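You operate a simulated robot arm through the tools that you are given. There is no shell and no other tool. Be economical: measure what you need, move in short steps, check, and stop when the job is done.

You run a simulated robot arm. Do the job below in one go: nothing can be reset, and whatever is moved stays where it is left.

JOB
Wax the slide strip of the block holder with the green pad.
Fine: take the wax from the tin; put the pad back and the lid on the wax tin. Set down upright: green pad. A coat counts when it lies all over at full strength: go over it till it gets no stronger.
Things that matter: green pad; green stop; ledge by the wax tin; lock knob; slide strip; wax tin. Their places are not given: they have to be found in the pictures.

Only the result counts: the job must be done as asked and must still hold three seconds after the hand-in. Knocking over, shifting, dropping, spilling or breaking anything else fails it. Lids that push on must go on centred and level and be pressed home; caps that screw on are set level and turned clockwise until they are tight.

ROBOT AND FRAMES
A 6-joint arm with a two-finger parallel gripper, fixed in place. Base frame: the origin is at the foot of the arm, x ahead of it, y to its left, z up. Lengths are in cm, angles in rad, forces in N, time in s.
With the tool pointing down near the work surface it reaches from about 26 to 68 cm from the base axis. Its first joint turns from -1.152 to 1.152 rad. Payload 2.9 kg.
The TCP is the grasp point between the finger pads, 3 cm short of the fingertips. In the tool frame z runs along the fingers and y along their closing line. The gripper opens to 11 cm. The fingers are 2 cm wide and 1 cm thick; the gripper's body (4.8 by 11.2 cm) begins 5.5 cm behind the TCP.
Orientation is told as [roll, pitch, yaw] about the base's x, y, z axes, in that order, counted from this pose: with the fingers straight down and closing along the base's y, the tool's x points along the base's -x, its y along +y and its z along -z.

CONTROLS
- The arm moves only by the tool nudge_tool. Its argument "series" is a list of rows, each a list of 7 numbers: the opening, from 0 (shut) to 1 (fully open), then the shift along the tool's x, y, z in cm, then the turn, a rotation vector about the tool's x, y, z in rad. In form: [[fingers, x, y, z, ax, ay, az], ...]. A call has 1 to 12 rows; each row is the pose to reach, as a shift and turn from the pose commanded when the call began, along the tool's axes at that moment. Each row takes 0.2 s and may step no farther than 5 cm and 0.15 rad from the row before; otherwise, or with a gripper value out of range, the whole call is refused. Where a pose cannot be reached the arm comes as near as it can. A force on the tool above 70 N (or 10 N above the force at the start of the call, whichever is more), or a blocked arm, ends the call early, and 0.2 s more pass. The fingers move at their own pace (about 10.8 cm/s each) and stop on an object; they squeeze with about 21 N. The grip force told is the motor's: it shows also when the fingers shut on nothing. Time passes only in rows, and 0.2 s behind the last, so rows that repeat a pose let the fingers close. The reply holds the time, the measured pose of the TCP, the force on the tool along the base axes, the opening and the grip force, in the units named above and with some noise, with the torque about the TCP (base axes, N m) and any sound that the robot's microphone picked up.
- Cameras (640 x 400 px; columns grow to the right, rows downward): "scene" is fixed at [8.62, 44.1, 138.62]; the picture's right is [-0.67, -0.74, 0.00], its down [-0.40, 0.36, -0.84] and it looks along [0.63, -0.56, -0.54] (base axes); focal length 375 px, centre (320, 200). "wrist" rides on the gripper at [7.2, 1.7, -10.3] in the tool frame; the picture's right is [-0.23, 0.97, 0.00], its down [-0.76, -0.18, -0.62] and it looks along [-0.61, -0.14, 0.78] (tool axes); focal length 222 px, centre (320, 200).
- grab_frame(camera): a new picture of that camera. No time passes.
- probe_pixels(camera, pixels): for up to 12 pixels [column, row] of the newest picture of that camera ("zoom" is the newest enlarged one), the place [x, y, z] in the base frame of the surface seen there, good to about 0.3 cm. No time passes.
- enlarge(camera, box): a new picture of the part [left, top, right, bottom] of that camera's present view, enlarged. No time passes.
- finish_job(): hands the job in; it is judged then, once.

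Keep the steps short. Do not move on a guess: measure, check each grasp and each placing, and mend mistakes. In all there are 80 turns and 38 pictures (those below and enlarged ones count). Leave the gripper open and the arm clear of the work at the hand-in unless told otherwise, and finish with a single line.

The tools are called after "Request:" as a command line: name --pt "numbers of a row" for each row, then --argument value for the rest, lists and objects as JSON in quotes. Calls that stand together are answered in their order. nudge_tool: Moves the arm, as the interface text tells. Its arguments: {"type":"object","properties":{"series":{"type":"array","items":{"type":"array","items":{"type":"number"}}}},"required":["series"]} The other tools are called the same way: grab_frame (camera) takes a picture; probe_pixels (camera, pixels) gives the place of the surface under pixels of a picture; enlarge (camera, box) takes an enlarged picture of a part of a camera's view; finish_job () hands the job in.

At the start:

```text
time_s: 0.0
eef_pos: [48.84, -11.45, 112.03]
orientation: [-0.001, -0.001, 0.0]
force: [1.7, 0.0, 0.2]
ft_torque: [0.0, 0.02, 0.02]
opening: 11.0
grasp_force: 0.2
```

scene: 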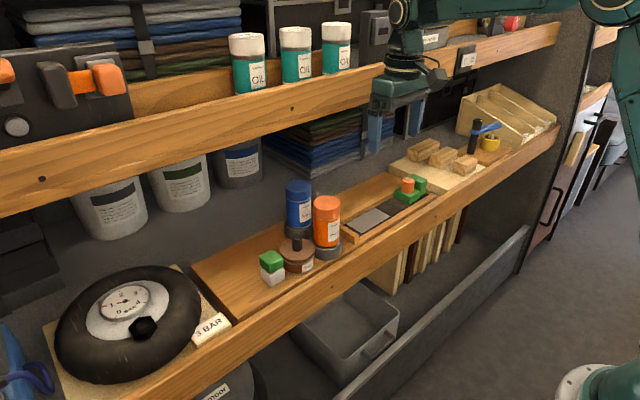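
wrist: 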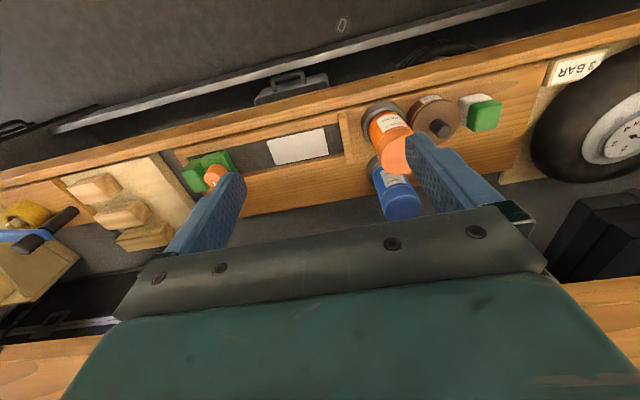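

I see the tin (brown, lidded) near (297,255), the green pad at (271,267), and the slide holder around (385,210). I'll enlarge the work area first.

Request:
enlarge --camera "scene" --box '[240, 160, 450, 291]'

Request:
enlarge --camera "wrist" --box '[160, 60, 540, 298]'

```text
3.05 times, centred on (345, 226) of scene
```

zoom: 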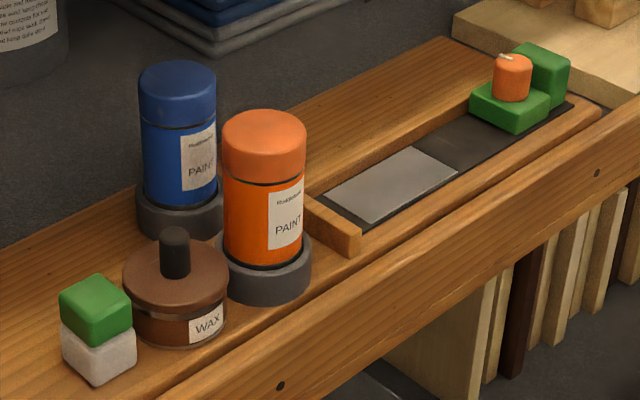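

```text
1.68 times, centred on (350, 179) of wrist
```

zoom: 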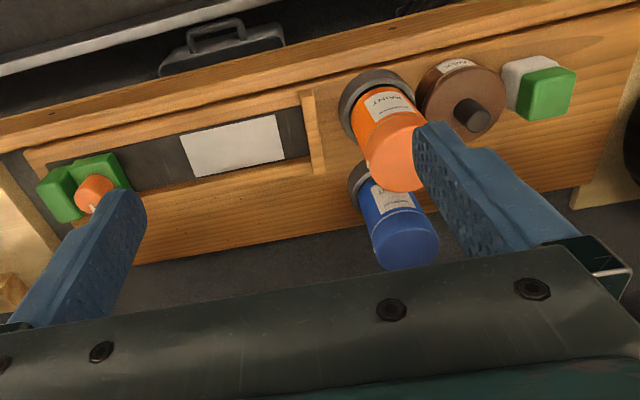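

The labels are readable, so next I probe the pad, tin, strip and stop in both views.

Request:
probe_pixels --camera "scene" --pixels '[[297, 238], [287, 248], [311, 255], [271, 259], [272, 276], [348, 224.5], [362, 232], [388, 217], [375, 210], [400, 206], [407, 182], [418, 179]]'

Request:
probe_pixels --camera "zoom" --pixels '[[552, 95], [528, 75], [470, 115], [440, 95], [480, 75], [185, 140], [190, 173], [281, 157], [273, 118], [150, 165], [95, 190], [312, 130]]'

```text
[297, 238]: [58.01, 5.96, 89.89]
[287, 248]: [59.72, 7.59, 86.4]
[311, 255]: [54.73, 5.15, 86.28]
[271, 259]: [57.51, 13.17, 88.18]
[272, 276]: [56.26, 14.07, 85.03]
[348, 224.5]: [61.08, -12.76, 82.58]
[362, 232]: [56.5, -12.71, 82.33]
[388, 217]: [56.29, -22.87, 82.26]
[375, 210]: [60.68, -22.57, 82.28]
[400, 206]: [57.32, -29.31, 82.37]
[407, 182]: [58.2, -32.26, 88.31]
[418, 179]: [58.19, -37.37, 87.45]
```

```text
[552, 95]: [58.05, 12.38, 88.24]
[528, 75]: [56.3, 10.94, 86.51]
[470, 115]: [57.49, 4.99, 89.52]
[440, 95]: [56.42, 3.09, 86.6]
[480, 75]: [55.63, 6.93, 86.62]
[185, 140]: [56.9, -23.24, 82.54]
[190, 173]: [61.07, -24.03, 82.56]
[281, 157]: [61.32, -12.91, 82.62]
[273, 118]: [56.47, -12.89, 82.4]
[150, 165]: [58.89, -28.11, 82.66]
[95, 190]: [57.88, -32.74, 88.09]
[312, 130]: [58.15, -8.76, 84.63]
```

The strip seems to be the grey plate at x 56–61, y −23 to −13. I'll look closer at the stop, strip and tin for details.

Request:
enlarge --camera "scene" --box '[335, 165, 445, 245]'

Request:
enlarge --camera "scene" --box '[245, 170, 355, 295]'

```text
5.00 times, centred on (390, 205) of scene
```

zoom: 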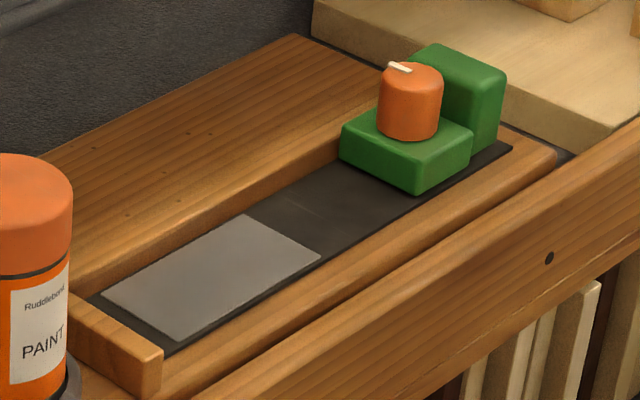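

```text
3.20 times, centred on (300, 232) of scene
```

zoom: 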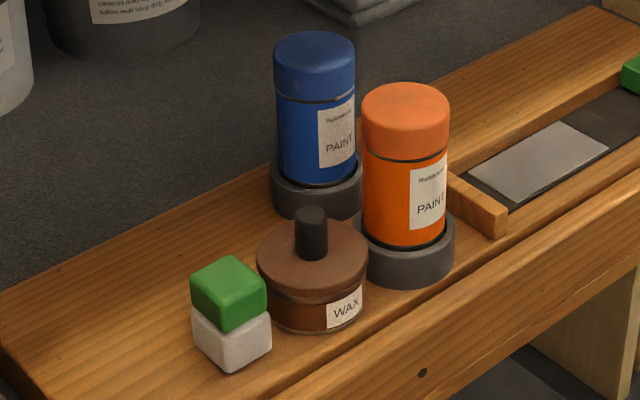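

I probe can tops, tin, pad base and shelf levels in this enlarged picture.

Request:
probe_pixels --camera "zoom" --pixels '[[405, 100], [313, 50], [230, 262], [232, 325], [192, 292], [264, 300], [230, 366], [312, 212], [312, 250], [170, 330], [300, 340], [355, 370]]'

Request:
probe_pixels --camera "scene" --pixels '[[372, 244], [356, 236], [395, 218], [349, 214], [330, 265], [279, 240], [330, 205], [420, 60], [300, 95], [418, 197], [433, 192], [395, 195]]'

```text
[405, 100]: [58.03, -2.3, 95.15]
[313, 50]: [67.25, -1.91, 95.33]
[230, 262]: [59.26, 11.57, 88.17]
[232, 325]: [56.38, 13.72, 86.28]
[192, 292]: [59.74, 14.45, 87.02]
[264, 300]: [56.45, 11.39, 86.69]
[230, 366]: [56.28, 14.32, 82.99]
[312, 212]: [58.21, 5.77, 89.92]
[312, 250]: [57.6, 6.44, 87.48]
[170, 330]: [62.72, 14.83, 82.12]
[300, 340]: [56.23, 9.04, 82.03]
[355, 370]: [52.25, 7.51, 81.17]
```

```text
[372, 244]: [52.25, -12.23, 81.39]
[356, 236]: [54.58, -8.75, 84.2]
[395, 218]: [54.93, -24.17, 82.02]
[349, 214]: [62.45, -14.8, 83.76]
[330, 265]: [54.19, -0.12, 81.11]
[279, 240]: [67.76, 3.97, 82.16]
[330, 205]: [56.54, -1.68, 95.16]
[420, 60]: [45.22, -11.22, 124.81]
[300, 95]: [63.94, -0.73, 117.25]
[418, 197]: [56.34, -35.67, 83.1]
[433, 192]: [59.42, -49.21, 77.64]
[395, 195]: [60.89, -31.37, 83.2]
```

Upper shelf's front board is near x=64; I check its extent before moving the wrist close to it.

Request:
probe_pixels --camera "scene" --pixels '[[300, 85], [300, 112], [200, 120], [200, 155], [340, 80], [340, 95], [460, 60], [200, 100], [200, 285], [240, 320], [195, 268], [250, 262]]'

```text
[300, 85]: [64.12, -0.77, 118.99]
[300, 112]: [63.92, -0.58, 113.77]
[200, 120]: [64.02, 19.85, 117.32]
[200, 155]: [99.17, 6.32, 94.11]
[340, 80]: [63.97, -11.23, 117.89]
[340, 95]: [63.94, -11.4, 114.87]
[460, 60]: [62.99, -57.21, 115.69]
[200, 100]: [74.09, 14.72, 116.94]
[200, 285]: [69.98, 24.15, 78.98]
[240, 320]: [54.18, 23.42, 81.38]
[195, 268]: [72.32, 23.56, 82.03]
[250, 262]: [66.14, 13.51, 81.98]
```

Board bottom is at z≈113, x≈64, so I approach from the front. First: turn the gripper to close along x (tool z turn +1.571) and move to about (47, 5.7, 100).

Request:
nudge_tool --pt "0.4 0.2 1.5 1 0 0 0.143" --pt "0.4 0.4 3 2 0 0 0.286" --pt "0.4 0.6 4.5 3 0 0 0.428" --pt "0.4 0.8 6 4 0 0 0.571" --pt "0.4 1 8 5 0 0 0.714" --pt "0.4 1.2 9.5 6 0 0 0.857" --pt "0.4 1.4 11 7 0 0 1.0" --pt "0.4 1.6 12.5 8 0 0 1.142" --pt "0.4 1.8 14 9.5 0 0 1.285" --pt "0.4 1.84 15.5 11 0 0 1.428" --pt "0.4 1.84 17.1 12 0 0 1.5708" --pt "0.4 1.84 17.1 12 0 0 1.5708"

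Request:
grab_frame --camera "wrist"

```text
time_s: 2.6
eef_pos: [47.06, 5.73, 100.1]
orientation: [0.0, 0.0, -1.572]
force: [0.8, -0.6, 0.0]
ft_torque: [-0.01, 0.0, 0.0]
opening: 4.41
grasp_force: 0.2
```

```text
31 pictures are left
```

wrist: 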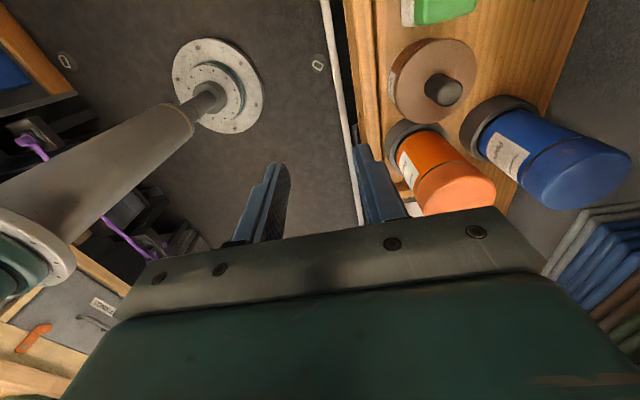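

Probe the lid's rim and knob from here.

Request:
probe_pixels --camera "wrist" --pixels '[[443, 90], [452, 92], [433, 90], [393, 83], [432, 41], [474, 70], [420, 121], [405, 60], [440, 175], [412, 25], [430, 20], [470, 8]]'

```text
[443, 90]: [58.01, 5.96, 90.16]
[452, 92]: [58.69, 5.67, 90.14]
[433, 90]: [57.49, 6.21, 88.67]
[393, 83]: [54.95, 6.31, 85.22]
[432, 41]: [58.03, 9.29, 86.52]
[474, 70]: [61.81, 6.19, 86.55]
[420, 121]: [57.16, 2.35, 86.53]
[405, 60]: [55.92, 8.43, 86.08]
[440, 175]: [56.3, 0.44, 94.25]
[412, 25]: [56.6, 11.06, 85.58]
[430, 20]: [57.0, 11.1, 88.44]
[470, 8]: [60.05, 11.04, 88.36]
```

Lid centre ≈ (58.1, 5.85), top z 86.5, knob top z 90. I move over the knob, staying at z 95.

Request:
nudge_tool --pt "0.4 0 1 2.5 0 0 0" --pt "0.4 0 4 5 0 0 0" --pt "0.4 0.1 7 5 0 0 0" --pt "0.4 0.1 9.5 5 0 0 0" --pt "0.4 0.1 11 5 0 0 0" --pt "0.4 0.1 11 5 0 0 0"

Request:
grab_frame --camera "wrist"

```text
time_s: 4.0
eef_pos: [57.95, 5.86, 95.03]
orientation: [0.001, -0.001, -1.57]
force: [-0.6, -1.1, -0.7]
ft_torque: [-0.03, 0.01, 0.01]
opening: 4.41
grasp_force: 0.0
```

```text
30 pictures are left
```

wrist: 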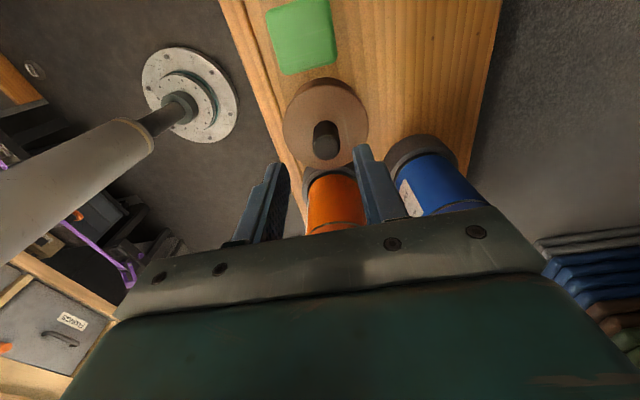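

Fingers straddle the knob. I refine its centre before going down.

Request:
probe_pixels --camera "wrist" --pixels '[[315, 128], [336, 128], [326, 123], [326, 128], [284, 122], [287, 115], [366, 125], [322, 79], [340, 84], [310, 165], [305, 165]]'

```text
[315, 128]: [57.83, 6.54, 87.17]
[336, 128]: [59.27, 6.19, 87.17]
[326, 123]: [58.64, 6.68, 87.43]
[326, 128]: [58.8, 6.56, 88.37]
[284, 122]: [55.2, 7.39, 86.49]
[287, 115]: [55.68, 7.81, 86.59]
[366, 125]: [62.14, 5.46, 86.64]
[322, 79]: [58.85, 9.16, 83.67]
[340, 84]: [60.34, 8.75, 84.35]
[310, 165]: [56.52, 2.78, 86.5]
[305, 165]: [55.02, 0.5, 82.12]
```

Knob centre looks like x≈58.35. I shift +0.35, descend to z 90.1, and narrow gradually.

Request:
nudge_tool --pt "0.4 0 0.35 1.5 0 0 0" --pt "0.4 0 0.35 3.5 0 0 0" --pt "0.4 0 0.35 4.9 0 0 0" --pt "0.25 0 0.35 4.9 0 0 0" --pt "0.25 0 0.35 4.9 0 0 0"

Request:
enlarge --camera "wrist" --box '[200, 60, 440, 240]'

```text
time_s: 5.2
eef_pos: [58.43, 5.81, 90.26]
orientation: [0.0, -0.002, -1.571]
force: [-0.4, -0.3, -0.2]
ft_torque: [0.01, 0.03, 0.0]
opening: 2.74
grasp_force: 0.0
```

```text
2.22 times, centred on (320, 150) of wrist
```

zoom: 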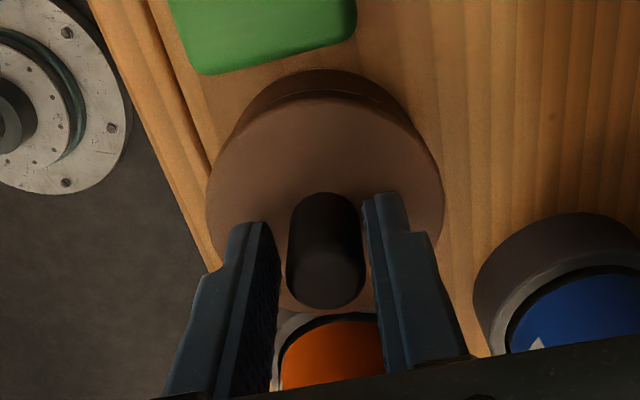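

The knob is about 0.15 cm toward the right finger; I shift +0.15 and close.

Request:
nudge_tool --pt "0.25 0 0.15 0 0 0 0" --pt "0.19 0 0.15 0 0 0 0" --pt "0.17 0 0.15 0 0 0 0" --pt "0.0 0 0.15 0 0 0 0" --pt "0.0 0 0.15 0 0 0 0"

```text
time_s: 6.4
eef_pos: [58.51, 5.92, 90.2]
orientation: [0.0, 0.001, -1.571]
force: [-1.5, -0.3, 0.2]
ft_torque: [-0.01, 0.02, -0.01]
opening: 2.01
grasp_force: 21.6
```

Gripped at 2.0 cm with little side force. Now a small test lift of 0.5 cm.

Request:
nudge_tool --pt "0 0 0 -0.2 0 0 0" --pt "0 0 0 -0.4 0 0 0" --pt "0 0 0 -0.6 0 0 0"

Request:
enlarge --camera "scene" --box '[240, 200, 350, 300]'

```text
time_s: 7.2
eef_pos: [58.49, 5.72, 90.78]
orientation: [0.002, -0.001, -1.57]
force: [-1.5, 0.1, -0.2]
ft_torque: [-0.01, -0.01, -0.01]
opening: 2.0
grasp_force: 20.9
heard: snap
```

```text
4.00 times, centred on (295, 250) of scene
```

zoom: 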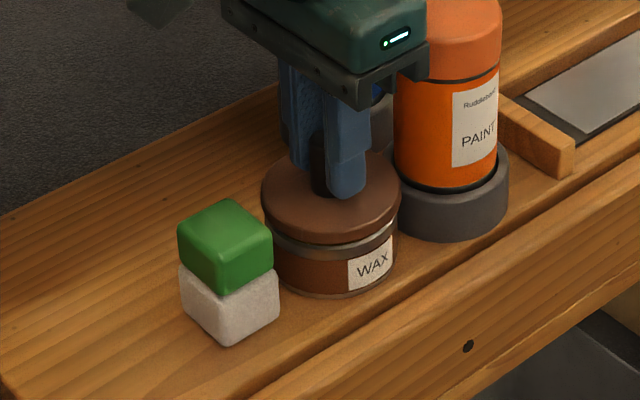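

A "snap": it is a push-on lid, now free, and the tin stayed put. I lift to z≈95 and carry the lid over the pad to the free shelf spot (63, 18).

Request:
nudge_tool --pt "0 0 0 -1 0 0 0" --pt "0 0 0 -3 0 0 0" --pt "0 0 0 -4.5 0 0 0" --pt "0 2 0.5 -4.5 0 0 0" --pt "0 5 1.5 -4.5 0 0 0" --pt "0 8 2.5 -4.5 0 0 0" --pt "0 10.5 3.7 -4.5 0 0 0" --pt "0 12.2 4.5 -4.5 0 0 0" --pt "0 12.2 4.5 -4.5 0 0 0"

Request:
grab_frame --camera "scene"

```text
time_s: 9.4
eef_pos: [59.71, 13.48, 95.53]
orientation: [-0.069, -0.028, -1.649]
force: [0.2, -0.5, 0.3]
ft_torque: [-0.02, -0.02, -0.01]
opening: 1.97
grasp_force: 21.0
stopped in row 9: the arm was blocked; the commanded pose is now the measured one
```

```text
27 pictures are left
```

scene: 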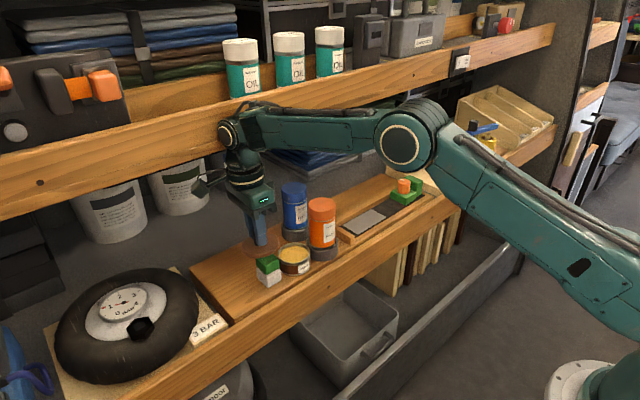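

The wrist was blocked by the upper board (x reached only 59.7, tool tilted slightly). I back off toward the robot and level the tool again; the lid will go to about (58.8, 19.2) instead.

Request:
nudge_tool --pt "0 0.1 -0.8 0 -0.02 0.008 -0.02" --pt "0 0.2 -1.6 0 -0.035 0.014 -0.04" --pt "0 0.4 -1.8 0 -0.069 0.028 -0.078" --pt "0 0.4 -1.8 0 -0.069 0.028 -0.078"

Request:
grab_frame --camera "wrist"

```text
time_s: 10.4
eef_pos: [59.87, 14.82, 94.25]
orientation: [0.001, 0.006, -1.562]
force: [-0.2, 0.8, -0.5]
ft_torque: [-0.03, 0.01, 0.0]
opening: 2.01
grasp_force: 20.7
```

```text
26 pictures are left
```

wrist: 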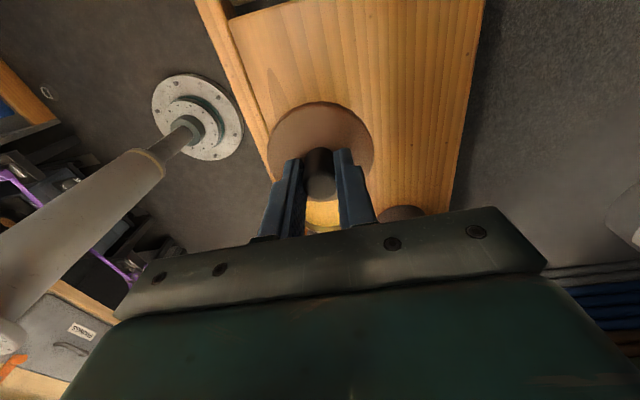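

Level again. I probe the shelf's left end and the front edge before setting the lid down.

Request:
probe_pixels --camera "wrist" --pixels '[[240, 17], [275, 8], [300, 3], [300, 60], [250, 60], [240, 45], [320, 105], [275, 150], [370, 150]]'

```text
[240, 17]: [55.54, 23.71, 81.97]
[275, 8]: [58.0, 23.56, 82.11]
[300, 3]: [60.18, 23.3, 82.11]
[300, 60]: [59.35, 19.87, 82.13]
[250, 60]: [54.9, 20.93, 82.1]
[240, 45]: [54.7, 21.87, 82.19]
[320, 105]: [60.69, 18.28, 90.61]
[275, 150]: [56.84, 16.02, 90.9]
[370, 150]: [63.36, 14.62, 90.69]
```

Shelf ends at y≈23.5. Target lid centre (59.2, 19.1). I move across, then lower to z≈88.5.

Request:
nudge_tool --pt "0 1.5 -0.6 -0.3 0.001 -0.006 0.009" --pt "0 3 -0.7 -0.3 0.001 -0.006 0.009" --pt "0 4.3 -0.7 -0.3 0.001 -0.006 0.009" --pt "0 4.3 -0.7 2 0.001 -0.006 0.009" --pt "0 4.3 -0.7 4 0.001 -0.006 0.009" --pt "0 4.3 -0.7 5.5 0.001 -0.006 0.009" --pt "0 4.3 -0.7 5.5 0.001 -0.006 0.009"

Request:
enlarge --camera "scene" --box '[190, 200, 330, 300]'

```text
time_s: 12.0
eef_pos: [59.12, 19.13, 88.68]
orientation: [-0.002, -0.001, -1.573]
force: [-1.0, -0.5, 0.4]
ft_torque: [0.0, -0.04, -0.03]
opening: 2.02
grasp_force: 21.0
```

```text
4.00 times, centred on (260, 250) of scene
```

zoom: 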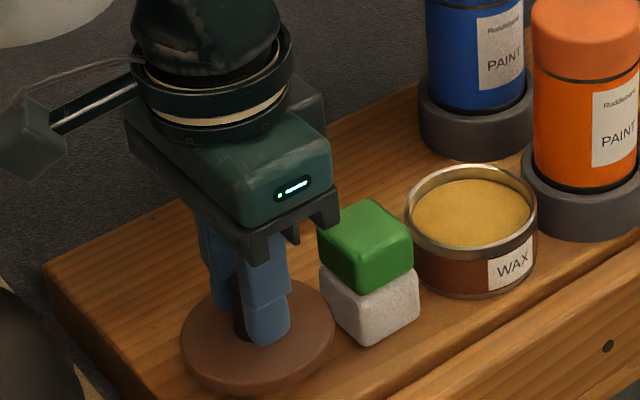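

Clear of the pad. Lower by small amounts and watch the force.

Request:
nudge_tool --pt "0 0 0 0.3 0 0 0" --pt "0 0 0 0.6 0 0 0" --pt "0 0 0 0.9 0 0 0"

Request:
enlarge --camera "scene" --box '[200, 210, 320, 300]'

Request:
probe_pixels --camera "zoom" --pixels '[[120, 315], [200, 330], [60, 350], [120, 380], [290, 280], [340, 170], [440, 110], [470, 140], [580, 120], [435, 160], [590, 170], [500, 90]]'

```text
time_s: 12.8
eef_pos: [59.04, 18.95, 87.8]
orientation: [-0.003, -0.002, -1.572]
force: [0.8, -0.3, -0.3]
ft_torque: [-0.01, 0.01, -0.01]
opening: 2.01
grasp_force: 21.2
```

```text
4.44 times, centred on (260, 255) of scene
```

zoom: 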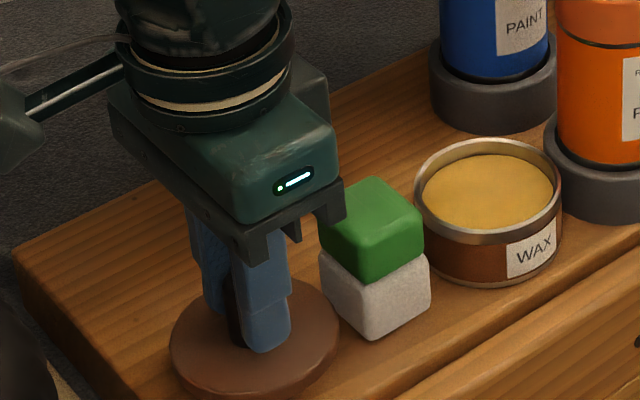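

```text
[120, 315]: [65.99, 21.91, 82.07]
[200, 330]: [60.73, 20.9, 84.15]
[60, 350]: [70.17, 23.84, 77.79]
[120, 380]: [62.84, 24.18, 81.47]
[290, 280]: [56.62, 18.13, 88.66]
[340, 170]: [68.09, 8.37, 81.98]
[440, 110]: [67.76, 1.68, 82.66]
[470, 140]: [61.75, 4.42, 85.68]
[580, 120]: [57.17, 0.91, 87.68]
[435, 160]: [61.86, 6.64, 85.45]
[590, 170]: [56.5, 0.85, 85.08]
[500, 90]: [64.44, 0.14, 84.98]
```

Lid top is at z 84.1; not touching yet. Continue down in finer steps.

Request:
nudge_tool --pt "0 0 0 0.2 0 0 0" --pt "0 0 0 0.4 0 0 0" --pt "0 0 0 0.6 0 0 0"

```text
time_s: 13.6
eef_pos: [59.05, 18.98, 87.32]
orientation: [0.0, -0.001, -1.573]
force: [0.7, 0.2, -0.3]
ft_torque: [0.0, 0.01, -0.04]
opening: 1.99
grasp_force: 20.5
```

Request:
nudge_tool --pt "0 0 0 0.15 0 0 0" --pt "0 0 0 0.3 0 0 0"

```text
time_s: 14.2
eef_pos: [59.0, 19.05, 87.05]
orientation: [-0.003, -0.001, -1.571]
force: [-0.1, 0.5, -0.3]
ft_torque: [0.0, 0.03, 0.0]
opening: 2.0
grasp_force: 20.6
```

Still no contact force. Another 0.3.

Request:
nudge_tool --pt "0 0 0 0.15 0 0 0" --pt "0 0 0 0.3 0 0 0"

Request:
enlarge --camera "scene" --box '[210, 240, 290, 300]'

```text
time_s: 14.8
eef_pos: [59.08, 19.16, 86.72]
orientation: [-0.002, -0.005, -1.572]
force: [0.0, 0.0, -0.6]
ft_torque: [-0.01, 0.0, -0.01]
opening: 2.0
grasp_force: 20.6
```

```text
6.67 times, centred on (250, 270) of scene
```

zoom: 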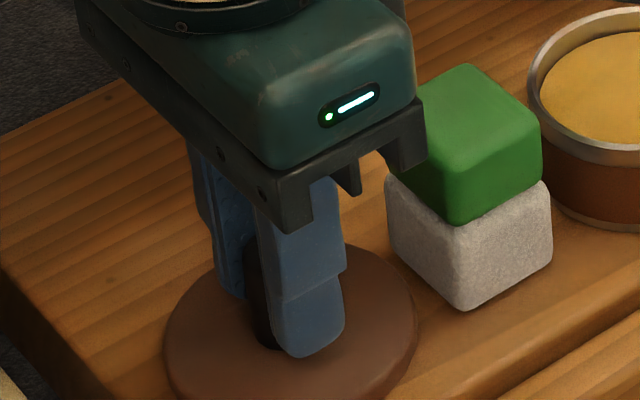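

Request:
nudge_tool --pt "0 0 0 0.15 0 0 0" --pt "0 0 0 0.3 0 0 0"

```text
time_s: 15.4
eef_pos: [59.05, 19.17, 86.57]
orientation: [0.001, -0.003, -1.572]
force: [-3.0, -0.1, 6.2]
ft_torque: [0.04, 0.11, -0.01]
opening: 2.03
grasp_force: 21.0
```

Contact at 6 N: the lid sits on the shelf. Release, rise, and move over the pad.

Request:
nudge_tool --pt "0 0 0 -0.05 0 0 0" --pt "0.4 0 0 -0.05 0 0 0" --pt "0.4 0 0 -0.05 0 0 0" --pt "0.45 0 0 -2 0 0 0" --pt "0.5 0 0 -5 0 0 0" --pt "0.5 0 0 -8 0 0 0" --pt "0.5 -3 -0.5 -8 0 0 0" --pt "0.5 -6.3 -1.0 -8 0 0 0" --pt "0.5 -6.3 -1.0 -8 0 0 0"

Request:
grab_frame --camera "wrist"

```text
time_s: 17.4
eef_pos: [58.3, 12.94, 94.66]
orientation: [-0.002, -0.002, -1.573]
force: [-0.1, 0.6, 0.1]
ft_torque: [0.0, -0.03, -0.03]
opening: 5.48
grasp_force: 0.0
```

```text
22 pictures are left
```

wrist: 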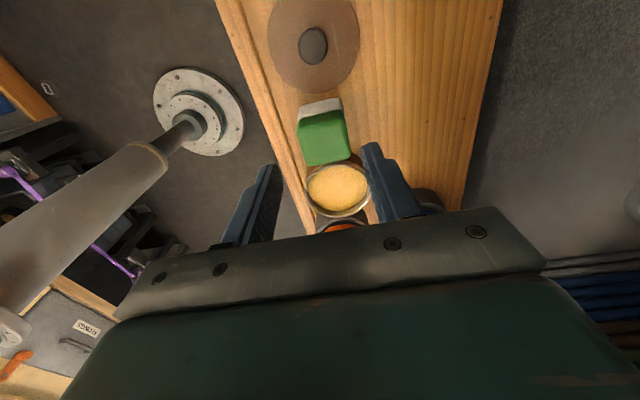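

Lid is flat on the shelf. Probing pad edges and the open tin.

Request:
probe_pixels --camera "wrist" --pixels '[[303, 118], [340, 112], [308, 158], [348, 153], [325, 140], [310, 190], [366, 180], [338, 165], [338, 190], [340, 216], [302, 112], [340, 102]]'

```text
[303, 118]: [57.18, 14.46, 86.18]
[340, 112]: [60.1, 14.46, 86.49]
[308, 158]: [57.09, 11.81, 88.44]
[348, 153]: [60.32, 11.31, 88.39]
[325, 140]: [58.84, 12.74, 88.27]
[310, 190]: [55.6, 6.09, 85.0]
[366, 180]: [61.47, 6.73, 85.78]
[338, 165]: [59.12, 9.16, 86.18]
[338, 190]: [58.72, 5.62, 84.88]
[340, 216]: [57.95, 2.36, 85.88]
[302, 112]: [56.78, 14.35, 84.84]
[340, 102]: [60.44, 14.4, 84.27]
```

Pad centre ≈ (58.5, 12.8), top 88.3; wax surface z≈84.9, rim 85.8. Descend to z≈88.0 around the pad and narrow slightly.

Request:
nudge_tool --pt "0.5 -0.1 0.2 2 0 0 0" --pt "0.5 -0.14 0.2 4.5 0 0 0" --pt "0.5 -0.14 0.2 6.6 0 0 0" --pt "0.42 -0.14 0.2 6.6 0 0 0" --pt "0.4 -0.14 0.2 6.6 0 0 0"

Request:
enlarge --camera "wrist" --box '[200, 80, 440, 240]'

```text
time_s: 18.6
eef_pos: [58.33, 12.68, 87.96]
orientation: [0.0, -0.001, -1.572]
force: [0.5, 0.1, 0.0]
ft_torque: [0.03, -0.03, 0.01]
opening: 4.4
grasp_force: 0.1
```

```text
2.50 times, centred on (320, 160) of wrist
```

zoom: 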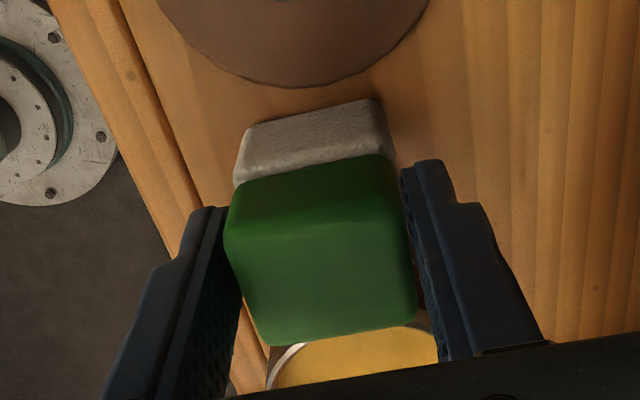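

The pad sits nicely between the fingers. Close and verify grip.

Request:
nudge_tool --pt "0.36 0 0.05 0 0 0 0" --pt "0.33 0 0.05 0 0 0 0" --pt "0.2 0 0.05 0 0 0 0" --pt "0.2 0 0.05 0 0 0 0"

```text
time_s: 19.6
eef_pos: [58.32, 12.67, 87.94]
orientation: [-0.002, -0.001, -1.572]
force: [-0.4, 0.0, -0.3]
ft_torque: [-0.01, 0.01, -0.01]
opening: 4.11
grasp_force: 20.8
```

Gripped firmly (4.1 cm). Lift to z≈93.5 and go over the tin at (58.45, 5.75).

Request:
nudge_tool --pt "0.2 0 0 -1.5 0 0 0" --pt "0.2 0 0 -3.5 0 0 0" --pt "0.2 0 0 -5.5 0 0 0" --pt "0.2 -2.5 0.05 -5.5 0 0 0" --pt "0.2 -5 0.1 -5.5 0 0 0" --pt "0.2 -6.95 0.1 -5.5 0 0 0" --pt "0.2 -6.95 0.1 -5.5 0 0 0"

Request:
enlarge --camera "scene" --box '[240, 190, 360, 290]'

Request:
enlarge --camera "wrist" --box '[200, 80, 440, 240]'

```text
time_s: 21.2
eef_pos: [58.4, 5.63, 93.51]
orientation: [-0.003, -0.002, -1.573]
force: [-0.1, -0.5, -0.2]
ft_torque: [0.01, -0.01, 0.01]
opening: 4.13
grasp_force: 21.5
```

```text
4.00 times, centred on (300, 240) of scene
```

zoom: 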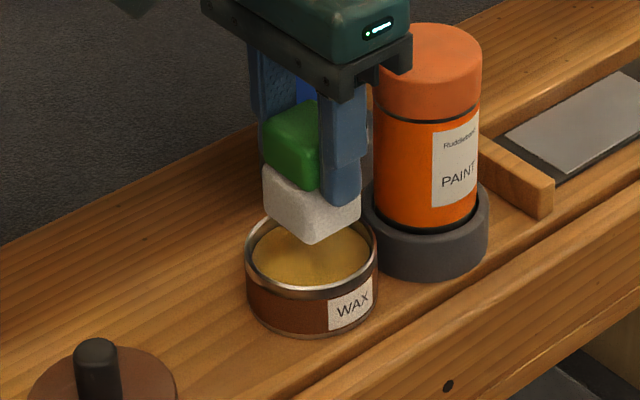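

```text
2.50 times, centred on (320, 160) of wrist
```

zoom: 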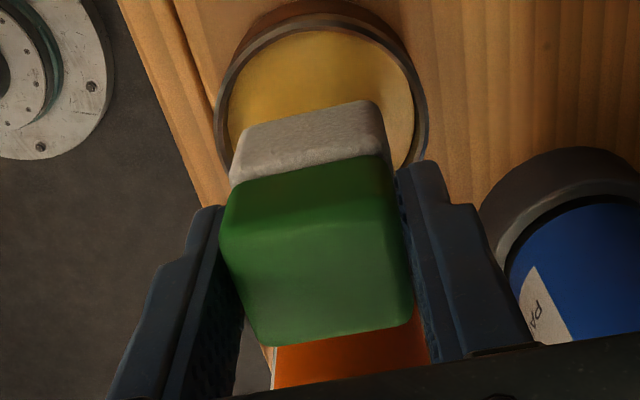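

Probe the tin rim for exact centring.

Request:
probe_pixels --camera "zoom" --pixels '[[219, 110], [424, 110], [419, 85], [228, 85], [310, 26], [330, 26], [245, 160], [385, 160], [310, 130], [235, 160]]'

```text
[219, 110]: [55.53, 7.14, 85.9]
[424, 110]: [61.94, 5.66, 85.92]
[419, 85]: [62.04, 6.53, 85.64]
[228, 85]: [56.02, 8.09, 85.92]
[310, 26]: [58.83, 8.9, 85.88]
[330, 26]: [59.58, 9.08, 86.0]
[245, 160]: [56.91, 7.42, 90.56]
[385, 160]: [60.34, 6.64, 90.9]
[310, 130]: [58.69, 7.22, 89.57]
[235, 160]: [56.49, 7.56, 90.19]
```

Tin centre ≈ (58.55, 5.75). Shift slightly and lower to just above the wax, then watch force.

Request:
nudge_tool --pt "0.2 0.1 0.12 0.8 0 0 0" --pt "0.2 0.1 0.12 1.6 0 0 0" --pt "0.2 0.1 0.12 2.2 0 0 0" --pt "0.2 0.1 0.12 2.5 0 0 0"

```text
time_s: 22.2
eef_pos: [58.53, 5.79, 90.93]
orientation: [-0.002, -0.002, -1.571]
force: [-0.7, 0.3, -0.5]
ft_torque: [-0.03, -0.05, 0.04]
opening: 4.13
grasp_force: 20.8
```

Request:
nudge_tool --pt "0.2 0 0 0.1 0 0 0" --pt "0.2 0 0 0.2 0 0 0" --pt "0.2 0 0 0.3 0 0 0"

```text
time_s: 23.0
eef_pos: [58.45, 5.72, 90.67]
orientation: [0.001, -0.001, -1.572]
force: [-3.1, -0.5, 8.8]
ft_torque: [0.04, 0.19, -0.04]
opening: 4.12
grasp_force: 21.0
```

Pad on the wax at 9 N. Hold a moment, then lift and look.

Request:
nudge_tool --pt "0.2 0 0 0 0 0 0" --pt "0.2 0 0 0 0 0 0" --pt "0.2 0 0 0 0 0 0" --pt "0.2 0 0 -0.5 0 0 0" --pt "0.2 0 0 -1.5 0 0 0" --pt "0.2 0 0 -3 0 0 0" --pt "0.2 0 0 -4 0 0 0"

Request:
enlarge --camera "scene" --box '[240, 190, 360, 290]'

```text
time_s: 24.6
eef_pos: [58.41, 5.82, 94.59]
orientation: [-0.002, -0.001, -1.573]
force: [0.5, -1.0, -0.5]
ft_torque: [0.01, 0.01, -0.01]
opening: 4.1
grasp_force: 21.6
```

```text
4.00 times, centred on (300, 240) of scene
```

zoom: 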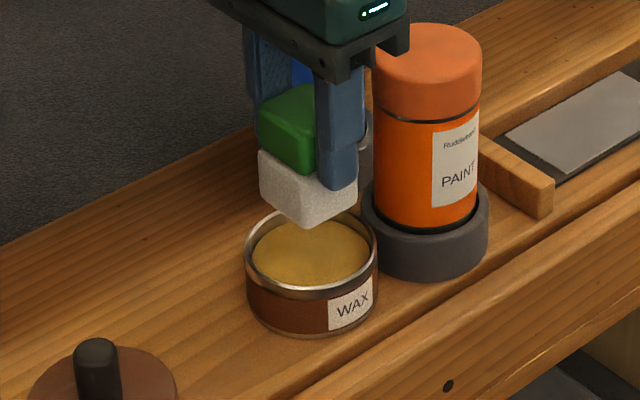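

Nothing shifted. The can is in the way to the strip, so I go round the front at x≈47, z≈94.5, to y≈−18.

Request:
nudge_tool --pt "0.2 0 -4 0 0 0 0" --pt "0.2 0 -8 0 0 0 0" --pt "0.2 0 -11.5 0 0 0 0" --pt "0.2 -4.5 -11.5 0 0 0 0" --pt "0.2 -9 -11.5 0 0 0 0" --pt "0.2 -13.5 -11.5 0 0 0 0" --pt "0.2 -18 -11.5 0 0 0 0" --pt "0.2 -22 -11.5 0 0 0 0" --pt "0.2 -23.8 -9 0 0 0 0" --pt "0.2 -23.8 -5 0 0 0 0" --pt "0.2 -23.8 -1 0 0 0 0" --pt "0.2 -23.8 0.3 0 0 0 0"

Request:
grab_frame --camera "wrist"

```text
time_s: 27.2
eef_pos: [58.86, -17.96, 94.65]
orientation: [-0.002, -0.003, -1.572]
force: [-1.3, -0.5, 0.5]
ft_torque: [0.04, -0.03, -0.03]
opening: 4.13
grasp_force: 20.8
```

```text
17 pictures are left
```

wrist: 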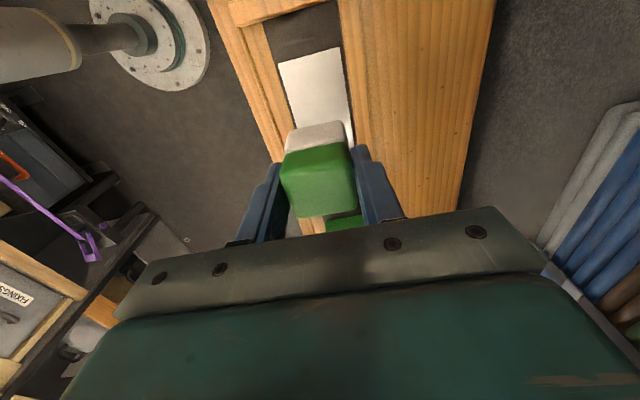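

Probe strip edges and channel walls.

Request:
probe_pixels --camera "wrist" --pixels '[[280, 66], [339, 49], [290, 118], [351, 125], [285, 85], [345, 80], [262, 60], [270, 110], [350, 60], [310, 57], [338, 20], [268, 30]]'

```text
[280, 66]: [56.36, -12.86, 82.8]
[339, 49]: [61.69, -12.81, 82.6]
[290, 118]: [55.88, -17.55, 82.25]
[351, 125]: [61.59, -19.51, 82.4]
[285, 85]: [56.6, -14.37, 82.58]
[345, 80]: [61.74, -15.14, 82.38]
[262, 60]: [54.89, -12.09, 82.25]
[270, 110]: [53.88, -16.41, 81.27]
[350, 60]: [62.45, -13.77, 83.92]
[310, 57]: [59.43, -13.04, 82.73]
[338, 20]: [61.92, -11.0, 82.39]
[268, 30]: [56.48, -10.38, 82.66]
```

Strip spans x 56.3–61.7, y −12.8 to −23.4. I go over its near end (59, −14.5) and lower to just above.

Request:
nudge_tool --pt "0.2 1.7 0 1.5 0 0 0" --pt "0.2 3.4 0.1 3 0 0 0" --pt "0.2 3.4 0.1 5 0 0 0" --pt "0.2 3.4 0.1 5.8 0 0 0" --pt "0.2 3.4 0.1 6.1 0 0 0"

```text
time_s: 28.4
eef_pos: [58.85, -14.54, 88.44]
orientation: [-0.003, -0.001, -1.573]
force: [1.0, 0.1, -0.5]
ft_torque: [0.0, 0.01, 0.03]
opening: 4.12
grasp_force: 21.1
```

Request:
nudge_tool --pt "0.2 0 0 0.1 0 0 0" --pt "0.2 0 0 0.2 0 0 0" --pt "0.2 0 0 0.3 0 0 0"

```text
time_s: 29.2
eef_pos: [58.92, -14.69, 88.22]
orientation: [-0.001, -0.003, -1.573]
force: [0.9, 0.4, -0.7]
ft_torque: [0.0, -0.02, 0.02]
opening: 4.13
grasp_force: 20.8
```

Request:
nudge_tool --pt "0.2 0 0 0.1 0 0 0" --pt "0.2 0 0 0.2 0 0 0"

```text
time_s: 29.8
eef_pos: [58.88, -14.66, 88.17]
orientation: [0.001, -0.002, -1.572]
force: [-3.0, 0.6, 9.0]
ft_torque: [0.05, 0.09, 0.03]
opening: 4.14
grasp_force: 21.1
```

Contact 9 N. First strokes: along the front side and back along the rear side.

Request:
nudge_tool --pt "0.2 0.3 -0.5 0 0 0 0" --pt "0.2 -1.2 -0.5 0 0 0 0" --pt "0.2 -2.7 -0.5 0 0 0 0" --pt "0.2 -4.2 -0.5 0 0 0 0" --pt "0.2 -5.7 -0.5 0 0 0 0" --pt "0.2 -7.2 -0.5 0 0 0 0" --pt "0.2 -7.2 0.7 0 0 0 0" --pt "0.2 -5.7 0.7 0 0 0 0" --pt "0.2 -4.2 0.7 0 0 0 0" --pt "0.2 -2.7 0.7 0 0 0 0" --pt "0.2 -1.2 0.7 0 0 0 0" --pt "0.2 0.3 0.7 0 0 0 0"

Request:
enlarge --camera "scene" --box '[310, 165, 430, 255]'

```text
time_s: 32.4
eef_pos: [59.54, -14.27, 87.94]
orientation: [-0.003, 0.001, -1.571]
force: [0.1, -0.1, 1.0]
ft_torque: [0.03, -0.01, -0.02]
opening: 4.13
grasp_force: 20.7
```

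```text
4.44 times, centred on (370, 210) of scene
```

zoom: 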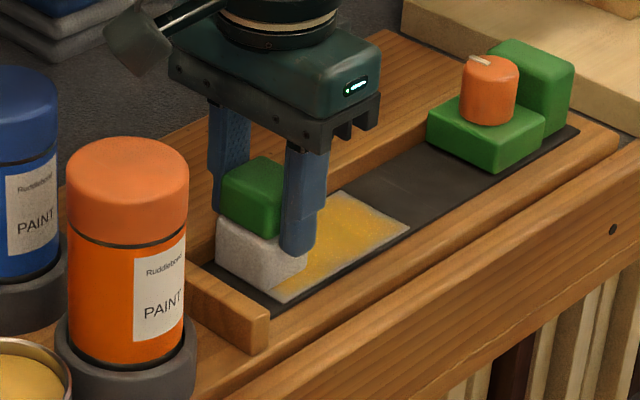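

Wax goes on (yellow), with edges still thin and the contact now light. I press 0.15 deeper and repeat with wider extents.

Request:
nudge_tool --pt "0.2 0.4 0.2 0.15 0 0 0" --pt "0.2 -1.6 0.2 0.15 0 0 0" --pt "0.2 -3.6 0.2 0.15 0 0 0" --pt "0.2 -5.6 0.2 0.15 0 0 0" --pt "0.2 -7.2 0.2 0.15 0 0 0" --pt "0.2 -8.3 0.2 0.15 0 0 0" --pt "0.2 -8.3 -1.45 0.15 0 0 0" --pt "0.2 -6.3 -1.45 0.15 0 0 0" --pt "0.2 -4.3 -1.45 0.15 0 0 0" --pt "0.2 -2.3 -1.45 0.15 0 0 0" --pt "0.2 -0.5 -1.45 0.15 0 0 0" --pt "0.2 0.5 -1.45 0.15 0 0 0"

```text
time_s: 35.0
eef_pos: [58.17, -13.7, 87.85]
orientation: [-0.002, -0.002, -1.573]
force: [0.2, -0.3, -1.3]
ft_torque: [0.01, 0.02, 0.0]
opening: 4.15
grasp_force: 21.3
```

Force is about zero. I lift a little and move back to look at the strip and the pad.

Request:
nudge_tool --pt "0.2 0 0 -1 0 0 0" --pt "0.2 0 0 -4 0 0 0" --pt "0.2 0 -4 -6 0 0 0" --pt "0.2 0 -8 -6 0 0 0" --pt "0.2 0 -11 -6 0 0 0"

Request:
enlarge --camera "scene" --box '[320, 165, 440, 255]'

Request:
grab_frame --camera "wrist"

```text
time_s: 36.2
eef_pos: [46.88, -13.94, 93.88]
orientation: [-0.002, -0.001, -1.572]
force: [-0.8, 0.1, -1.1]
ft_torque: [-0.02, 0.02, -0.01]
opening: 4.12
grasp_force: 21.3
```

```text
4.44 times, centred on (380, 210) of scene
```

zoom: 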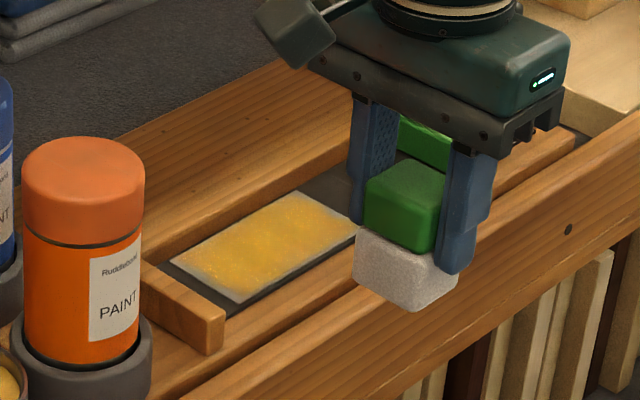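

```text
14 pictures are left
```

wrist: 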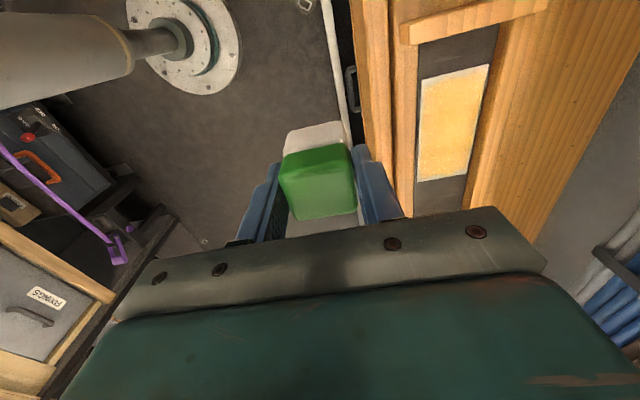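

Request:
enlarge --camera "wrist" --box '[390, 40, 530, 220]'

Request:
probe_pixels --camera "wrist" --pixels '[[422, 85], [486, 70], [418, 178], [464, 172], [420, 130], [476, 120], [288, 150], [345, 140], [345, 125], [320, 170]]'

```text
2.22 times, centred on (460, 130) of wrist
```

zoom: 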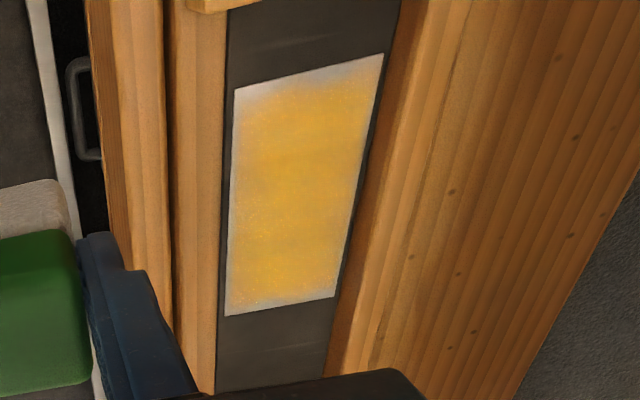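

```text
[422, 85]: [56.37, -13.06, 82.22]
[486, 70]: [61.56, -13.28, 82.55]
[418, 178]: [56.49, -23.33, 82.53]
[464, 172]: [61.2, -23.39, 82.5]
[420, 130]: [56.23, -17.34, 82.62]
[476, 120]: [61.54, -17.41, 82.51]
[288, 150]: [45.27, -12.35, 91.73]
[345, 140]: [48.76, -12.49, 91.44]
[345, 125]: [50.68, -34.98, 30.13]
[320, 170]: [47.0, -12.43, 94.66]
```

The coat is thin at the borders. I re-wax the pad: around the front to the tin again.

Request:
nudge_tool --pt "0.2 4.5 0 -0.5 0 0 0" --pt "0.2 9 0 -0.5 0 0 0" --pt "0.2 13.5 0 -0.5 0 0 0" --pt "0.2 18 0 -0.5 0 0 0" --pt "0.2 19.6 2 -0.5 0 0 0" --pt "0.2 19.6 6 -0.5 0 0 0" --pt "0.2 19.6 10 -0.5 0 0 0" --pt "0.2 19.6 11.6 -0.5 0 0 0" --pt "0.2 19.6 11.6 1.5 0 0 0" --pt "0.2 19.6 11.6 2.8 0 0 0" --pt "0.2 19.6 11.6 3.2 0 0 0"

```text
time_s: 38.6
eef_pos: [58.86, 5.77, 90.71]
orientation: [-0.002, -0.002, -1.573]
force: [-0.1, 0.4, -0.7]
ft_torque: [-0.01, 0.01, 0.0]
opening: 4.11
grasp_force: 20.9
```

Slightly right of centre; correct x by −0.3, then lower to contact.

Request:
nudge_tool --pt "0.2 0 -0.3 0 0 0 0" --pt "0.2 0 -0.3 0.15 0 0 0" --pt "0.2 0 -0.3 0.3 0 0 0" --pt "0.2 0 -0.3 0.3 0 0 0"

```text
time_s: 39.6
eef_pos: [58.47, 5.84, 90.5]
orientation: [-0.001, -0.001, -1.572]
force: [-3.3, 1.9, 9.7]
ft_torque: [-0.01, 0.19, 0.03]
opening: 4.12
grasp_force: 20.5
```

Re-waxed at 10 N. Hold, lift, and return round the front to above the strip.

Request:
nudge_tool --pt "0.2 0 0 0 0 0 0" --pt "0.2 0 0 0 0 0 0" --pt "0.2 0 0 -1 0 0 0" --pt "0.2 0 0 -3.9 0 0 0" --pt "0.2 0 -4.5 -4 0 0 0" --pt "0.2 0 -9 -4 0 0 0" --pt "0.2 0 -11.5 -4 0 0 0" --pt "0.2 -4.8 -11.5 -4 0 0 0" --pt "0.2 -9.6 -11.5 -4 0 0 0" --pt "0.2 -14.4 -11.5 -4 0 0 0" --pt "0.2 -19.2 -11.5 -4 0 0 0" --pt "0.2 -20 -11.5 -4 0 0 0"

```text
time_s: 42.2
eef_pos: [46.82, -14.37, 94.32]
orientation: [-0.002, -0.003, -1.572]
force: [-0.2, 0.6, -0.5]
ft_torque: [-0.01, 0.0, 0.02]
opening: 4.12
grasp_force: 21.1
```

Now to (59.0, −14.4) and down to z≈88.1.

Request:
nudge_tool --pt "0.2 0 4 0 0 0 0" --pt "0.2 0 8 0 0 0 0" --pt "0.2 0 12 0 0 0 0" --pt "0.2 0 12.1 3 0 0 0" --pt "0.2 0 12.1 5.5 0 0 0" --pt "0.2 0 12.1 6.2 0 0 0" --pt "0.2 0 12.1 6.4 0 0 0"

```text
time_s: 43.8
eef_pos: [58.97, -14.2, 87.92]
orientation: [-0.002, -0.002, -1.574]
force: [-0.8, 0.4, -0.5]
ft_torque: [-0.01, 0.01, -0.01]
opening: 4.09
grasp_force: 21.2
```

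Request:
nudge_tool --pt "0.2 0 0 0.1 0 0 0" --pt "0.2 0 0 0.2 0 0 0" --pt "0.2 0 0 0.2 0 0 0"

```text
time_s: 44.6
eef_pos: [59.08, -14.23, 87.91]
orientation: [-0.001, -0.003, -1.573]
force: [-3.7, 2.0, 12.7]
ft_torque: [0.11, 0.17, 0.0]
opening: 4.11
grasp_force: 21.1
```

12.7 N contact. Stroke: rear edge, near end first, then along to the far end; check force.

Request:
nudge_tool --pt "0.2 0.6 0 0 0 0 0" --pt "0.2 0.6 0.8 0 0 0 0" --pt "0.2 -0.6 0.8 0 0 0 0" --pt "0.2 -1.8 0.8 0 0 0 0" --pt "0.2 -3 0.8 0 0 0 0" --pt "0.2 -4.2 0.8 0 0 0 0" --pt "0.2 -5.4 0.8 0 0 0 0" --pt "0.2 -6.6 0.8 0 0 0 0" --pt "0.2 -7.8 0.8 0 0 0 0" --pt "0.2 -8.7 0.8 0 0 0 0"

```text
time_s: 46.8
eef_pos: [59.78, -22.81, 87.77]
orientation: [-0.004, -0.002, -1.572]
force: [0.7, 4.0, 11.1]
ft_torque: [0.1, -0.09, -0.01]
opening: 4.12
grasp_force: 21.0
```

Force held at 11 N. Across to the front side and back.

Request:
nudge_tool --pt "0.2 0 -0.6 0 0 0 0" --pt "0.2 0 -1.2 0 0 0 0" --pt "0.2 0 -1.8 0 0 0 0" --pt "0.2 1.2 -1.8 0.02 0 0 0" --pt "0.2 2.4 -1.8 0.02 0 0 0" --pt "0.2 3.6 -1.8 0.02 0 0 0" --pt "0.2 4.8 -1.8 0.02 0 0 0" --pt "0.2 6 -1.8 0.02 0 0 0" --pt "0.2 7.2 -1.8 0.02 0 0 0" --pt "0.2 8.4 -1.8 0.02 0 0 0" --pt "0.2 9.3 -1.8 0.02 0 0 0"

```text
time_s: 49.2
eef_pos: [58.06, -13.62, 87.76]
orientation: [0.0, -0.002, -1.573]
force: [0.5, -5.9, 13.8]
ft_torque: [-0.17, -0.03, -0.01]
opening: 4.13
grasp_force: 21.1
```

Good steady force. Across the near end, a middle pass, far-end cross and return.

Request:
nudge_tool --pt "0.2 0 0.9 0 0 0 0" --pt "0.2 0 1.8 0 0 0 0" --pt "0.2 0 1.0 0 0 0 0" --pt "0.2 -1.5 1.0 0 0 0 0" --pt "0.2 -3 1.0 0 0 0 0" --pt "0.2 -4.5 1.0 0 0 0 0" --pt "0.2 -6 1.0 0 0 0 0" --pt "0.2 -7.5 1.0 0 0 0 0" --pt "0.2 -9.2 1.0 0 0 0 0" --pt "0.2 -9.2 1.9 0 0 0 0" --pt "0.2 -9.2 0.9 0 0 0 0" --pt "0.2 -9.2 0 0 0 0 0"

Request:
nudge_tool --pt "0.2 1.5 0 0 0 0 0" --pt "0.2 3 0 0 0 0 0" --pt "0.2 4.5 0 0 0 0 0" --pt "0.2 6 0 0 0 0 0" --pt "0.2 7.5 0 0 0 0 0" --pt "0.2 9.2 0 0 0 0 0" --pt "0.2 9.2 0 -1.5 0 0 0" --pt "0.2 9.2 0 -5 0 0 0" --pt "0.2 9.2 -4 -6.5 0 0 0" --pt "0.2 9.2 -8 -6.5 0 0 0" --pt "0.2 9.2 -11 -6.5 0 0 0"

Request:
enlarge --camera "wrist" --box '[390, 40, 530, 220]'

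```text
time_s: 51.8
eef_pos: [57.96, -22.86, 87.67]
orientation: [-0.001, -0.003, -1.573]
force: [0.7, 0.0, 0.8]
ft_torque: [0.05, -0.02, -0.01]
opening: 4.1
grasp_force: 20.9
```

```text
time_s: 54.2
eef_pos: [47.19, -13.64, 94.2]
orientation: [0.001, -0.002, -1.573]
force: [0.3, 0.0, -0.5]
ft_torque: [0.02, 0.0, 0.0]
opening: 4.12
grasp_force: 20.9
```

```text
2.22 times, centred on (460, 130) of wrist
```

zoom: 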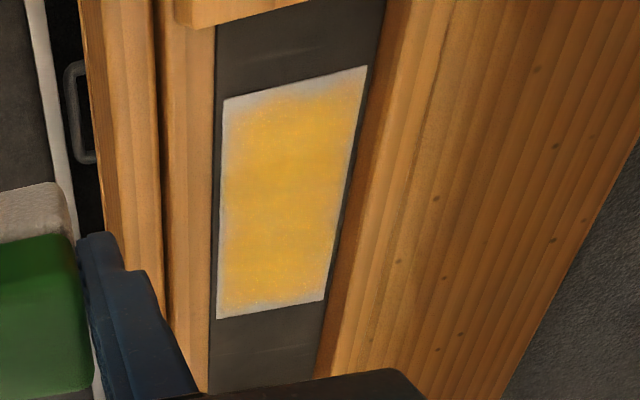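

Better, but the borders, mainly the near end, are still paler. I load wax once more and then go farther over the edges.

Request:
nudge_tool --pt "0.2 4.5 0 -0.2 0 0 0" --pt "0.2 9 0 -0.2 0 0 0" --pt "0.2 13.5 0 -0.2 0 0 0" --pt "0.2 18 0 -0.2 0 0 0" --pt "0.2 19.3 2 -0.2 0 0 0" --pt "0.2 19.3 6 -0.2 0 0 0" --pt "0.2 19.3 10 -0.2 0 0 0" --pt "0.2 19.3 11.4 -0.2 0 0 0" --pt "0.2 19.3 11.4 1.5 0 0 0" --pt "0.2 19.3 11.4 2.8 0 0 0" --pt "0.2 19.3 11.4 3.5 0 0 0"

```text
time_s: 56.6
eef_pos: [58.56, 5.64, 90.65]
orientation: [-0.002, -0.002, -1.572]
force: [-1.0, 0.3, -0.5]
ft_torque: [-0.02, 0.04, 0.0]
opening: 4.12
grasp_force: 21.3
```

Request:
nudge_tool --pt "0.2 0 0 0.15 0 0 0" --pt "0.2 0 0 0.3 0 0 0" --pt "0.2 0 0 0.4 0 0 0" --pt "0.2 0 0 0.4 0 0 0"

```text
time_s: 57.6
eef_pos: [58.36, 5.64, 90.31]
orientation: [-0.002, -0.001, -1.573]
force: [0.7, -0.3, 0.4]
ft_torque: [-0.01, -0.04, -0.01]
opening: 4.11
grasp_force: 20.7
```

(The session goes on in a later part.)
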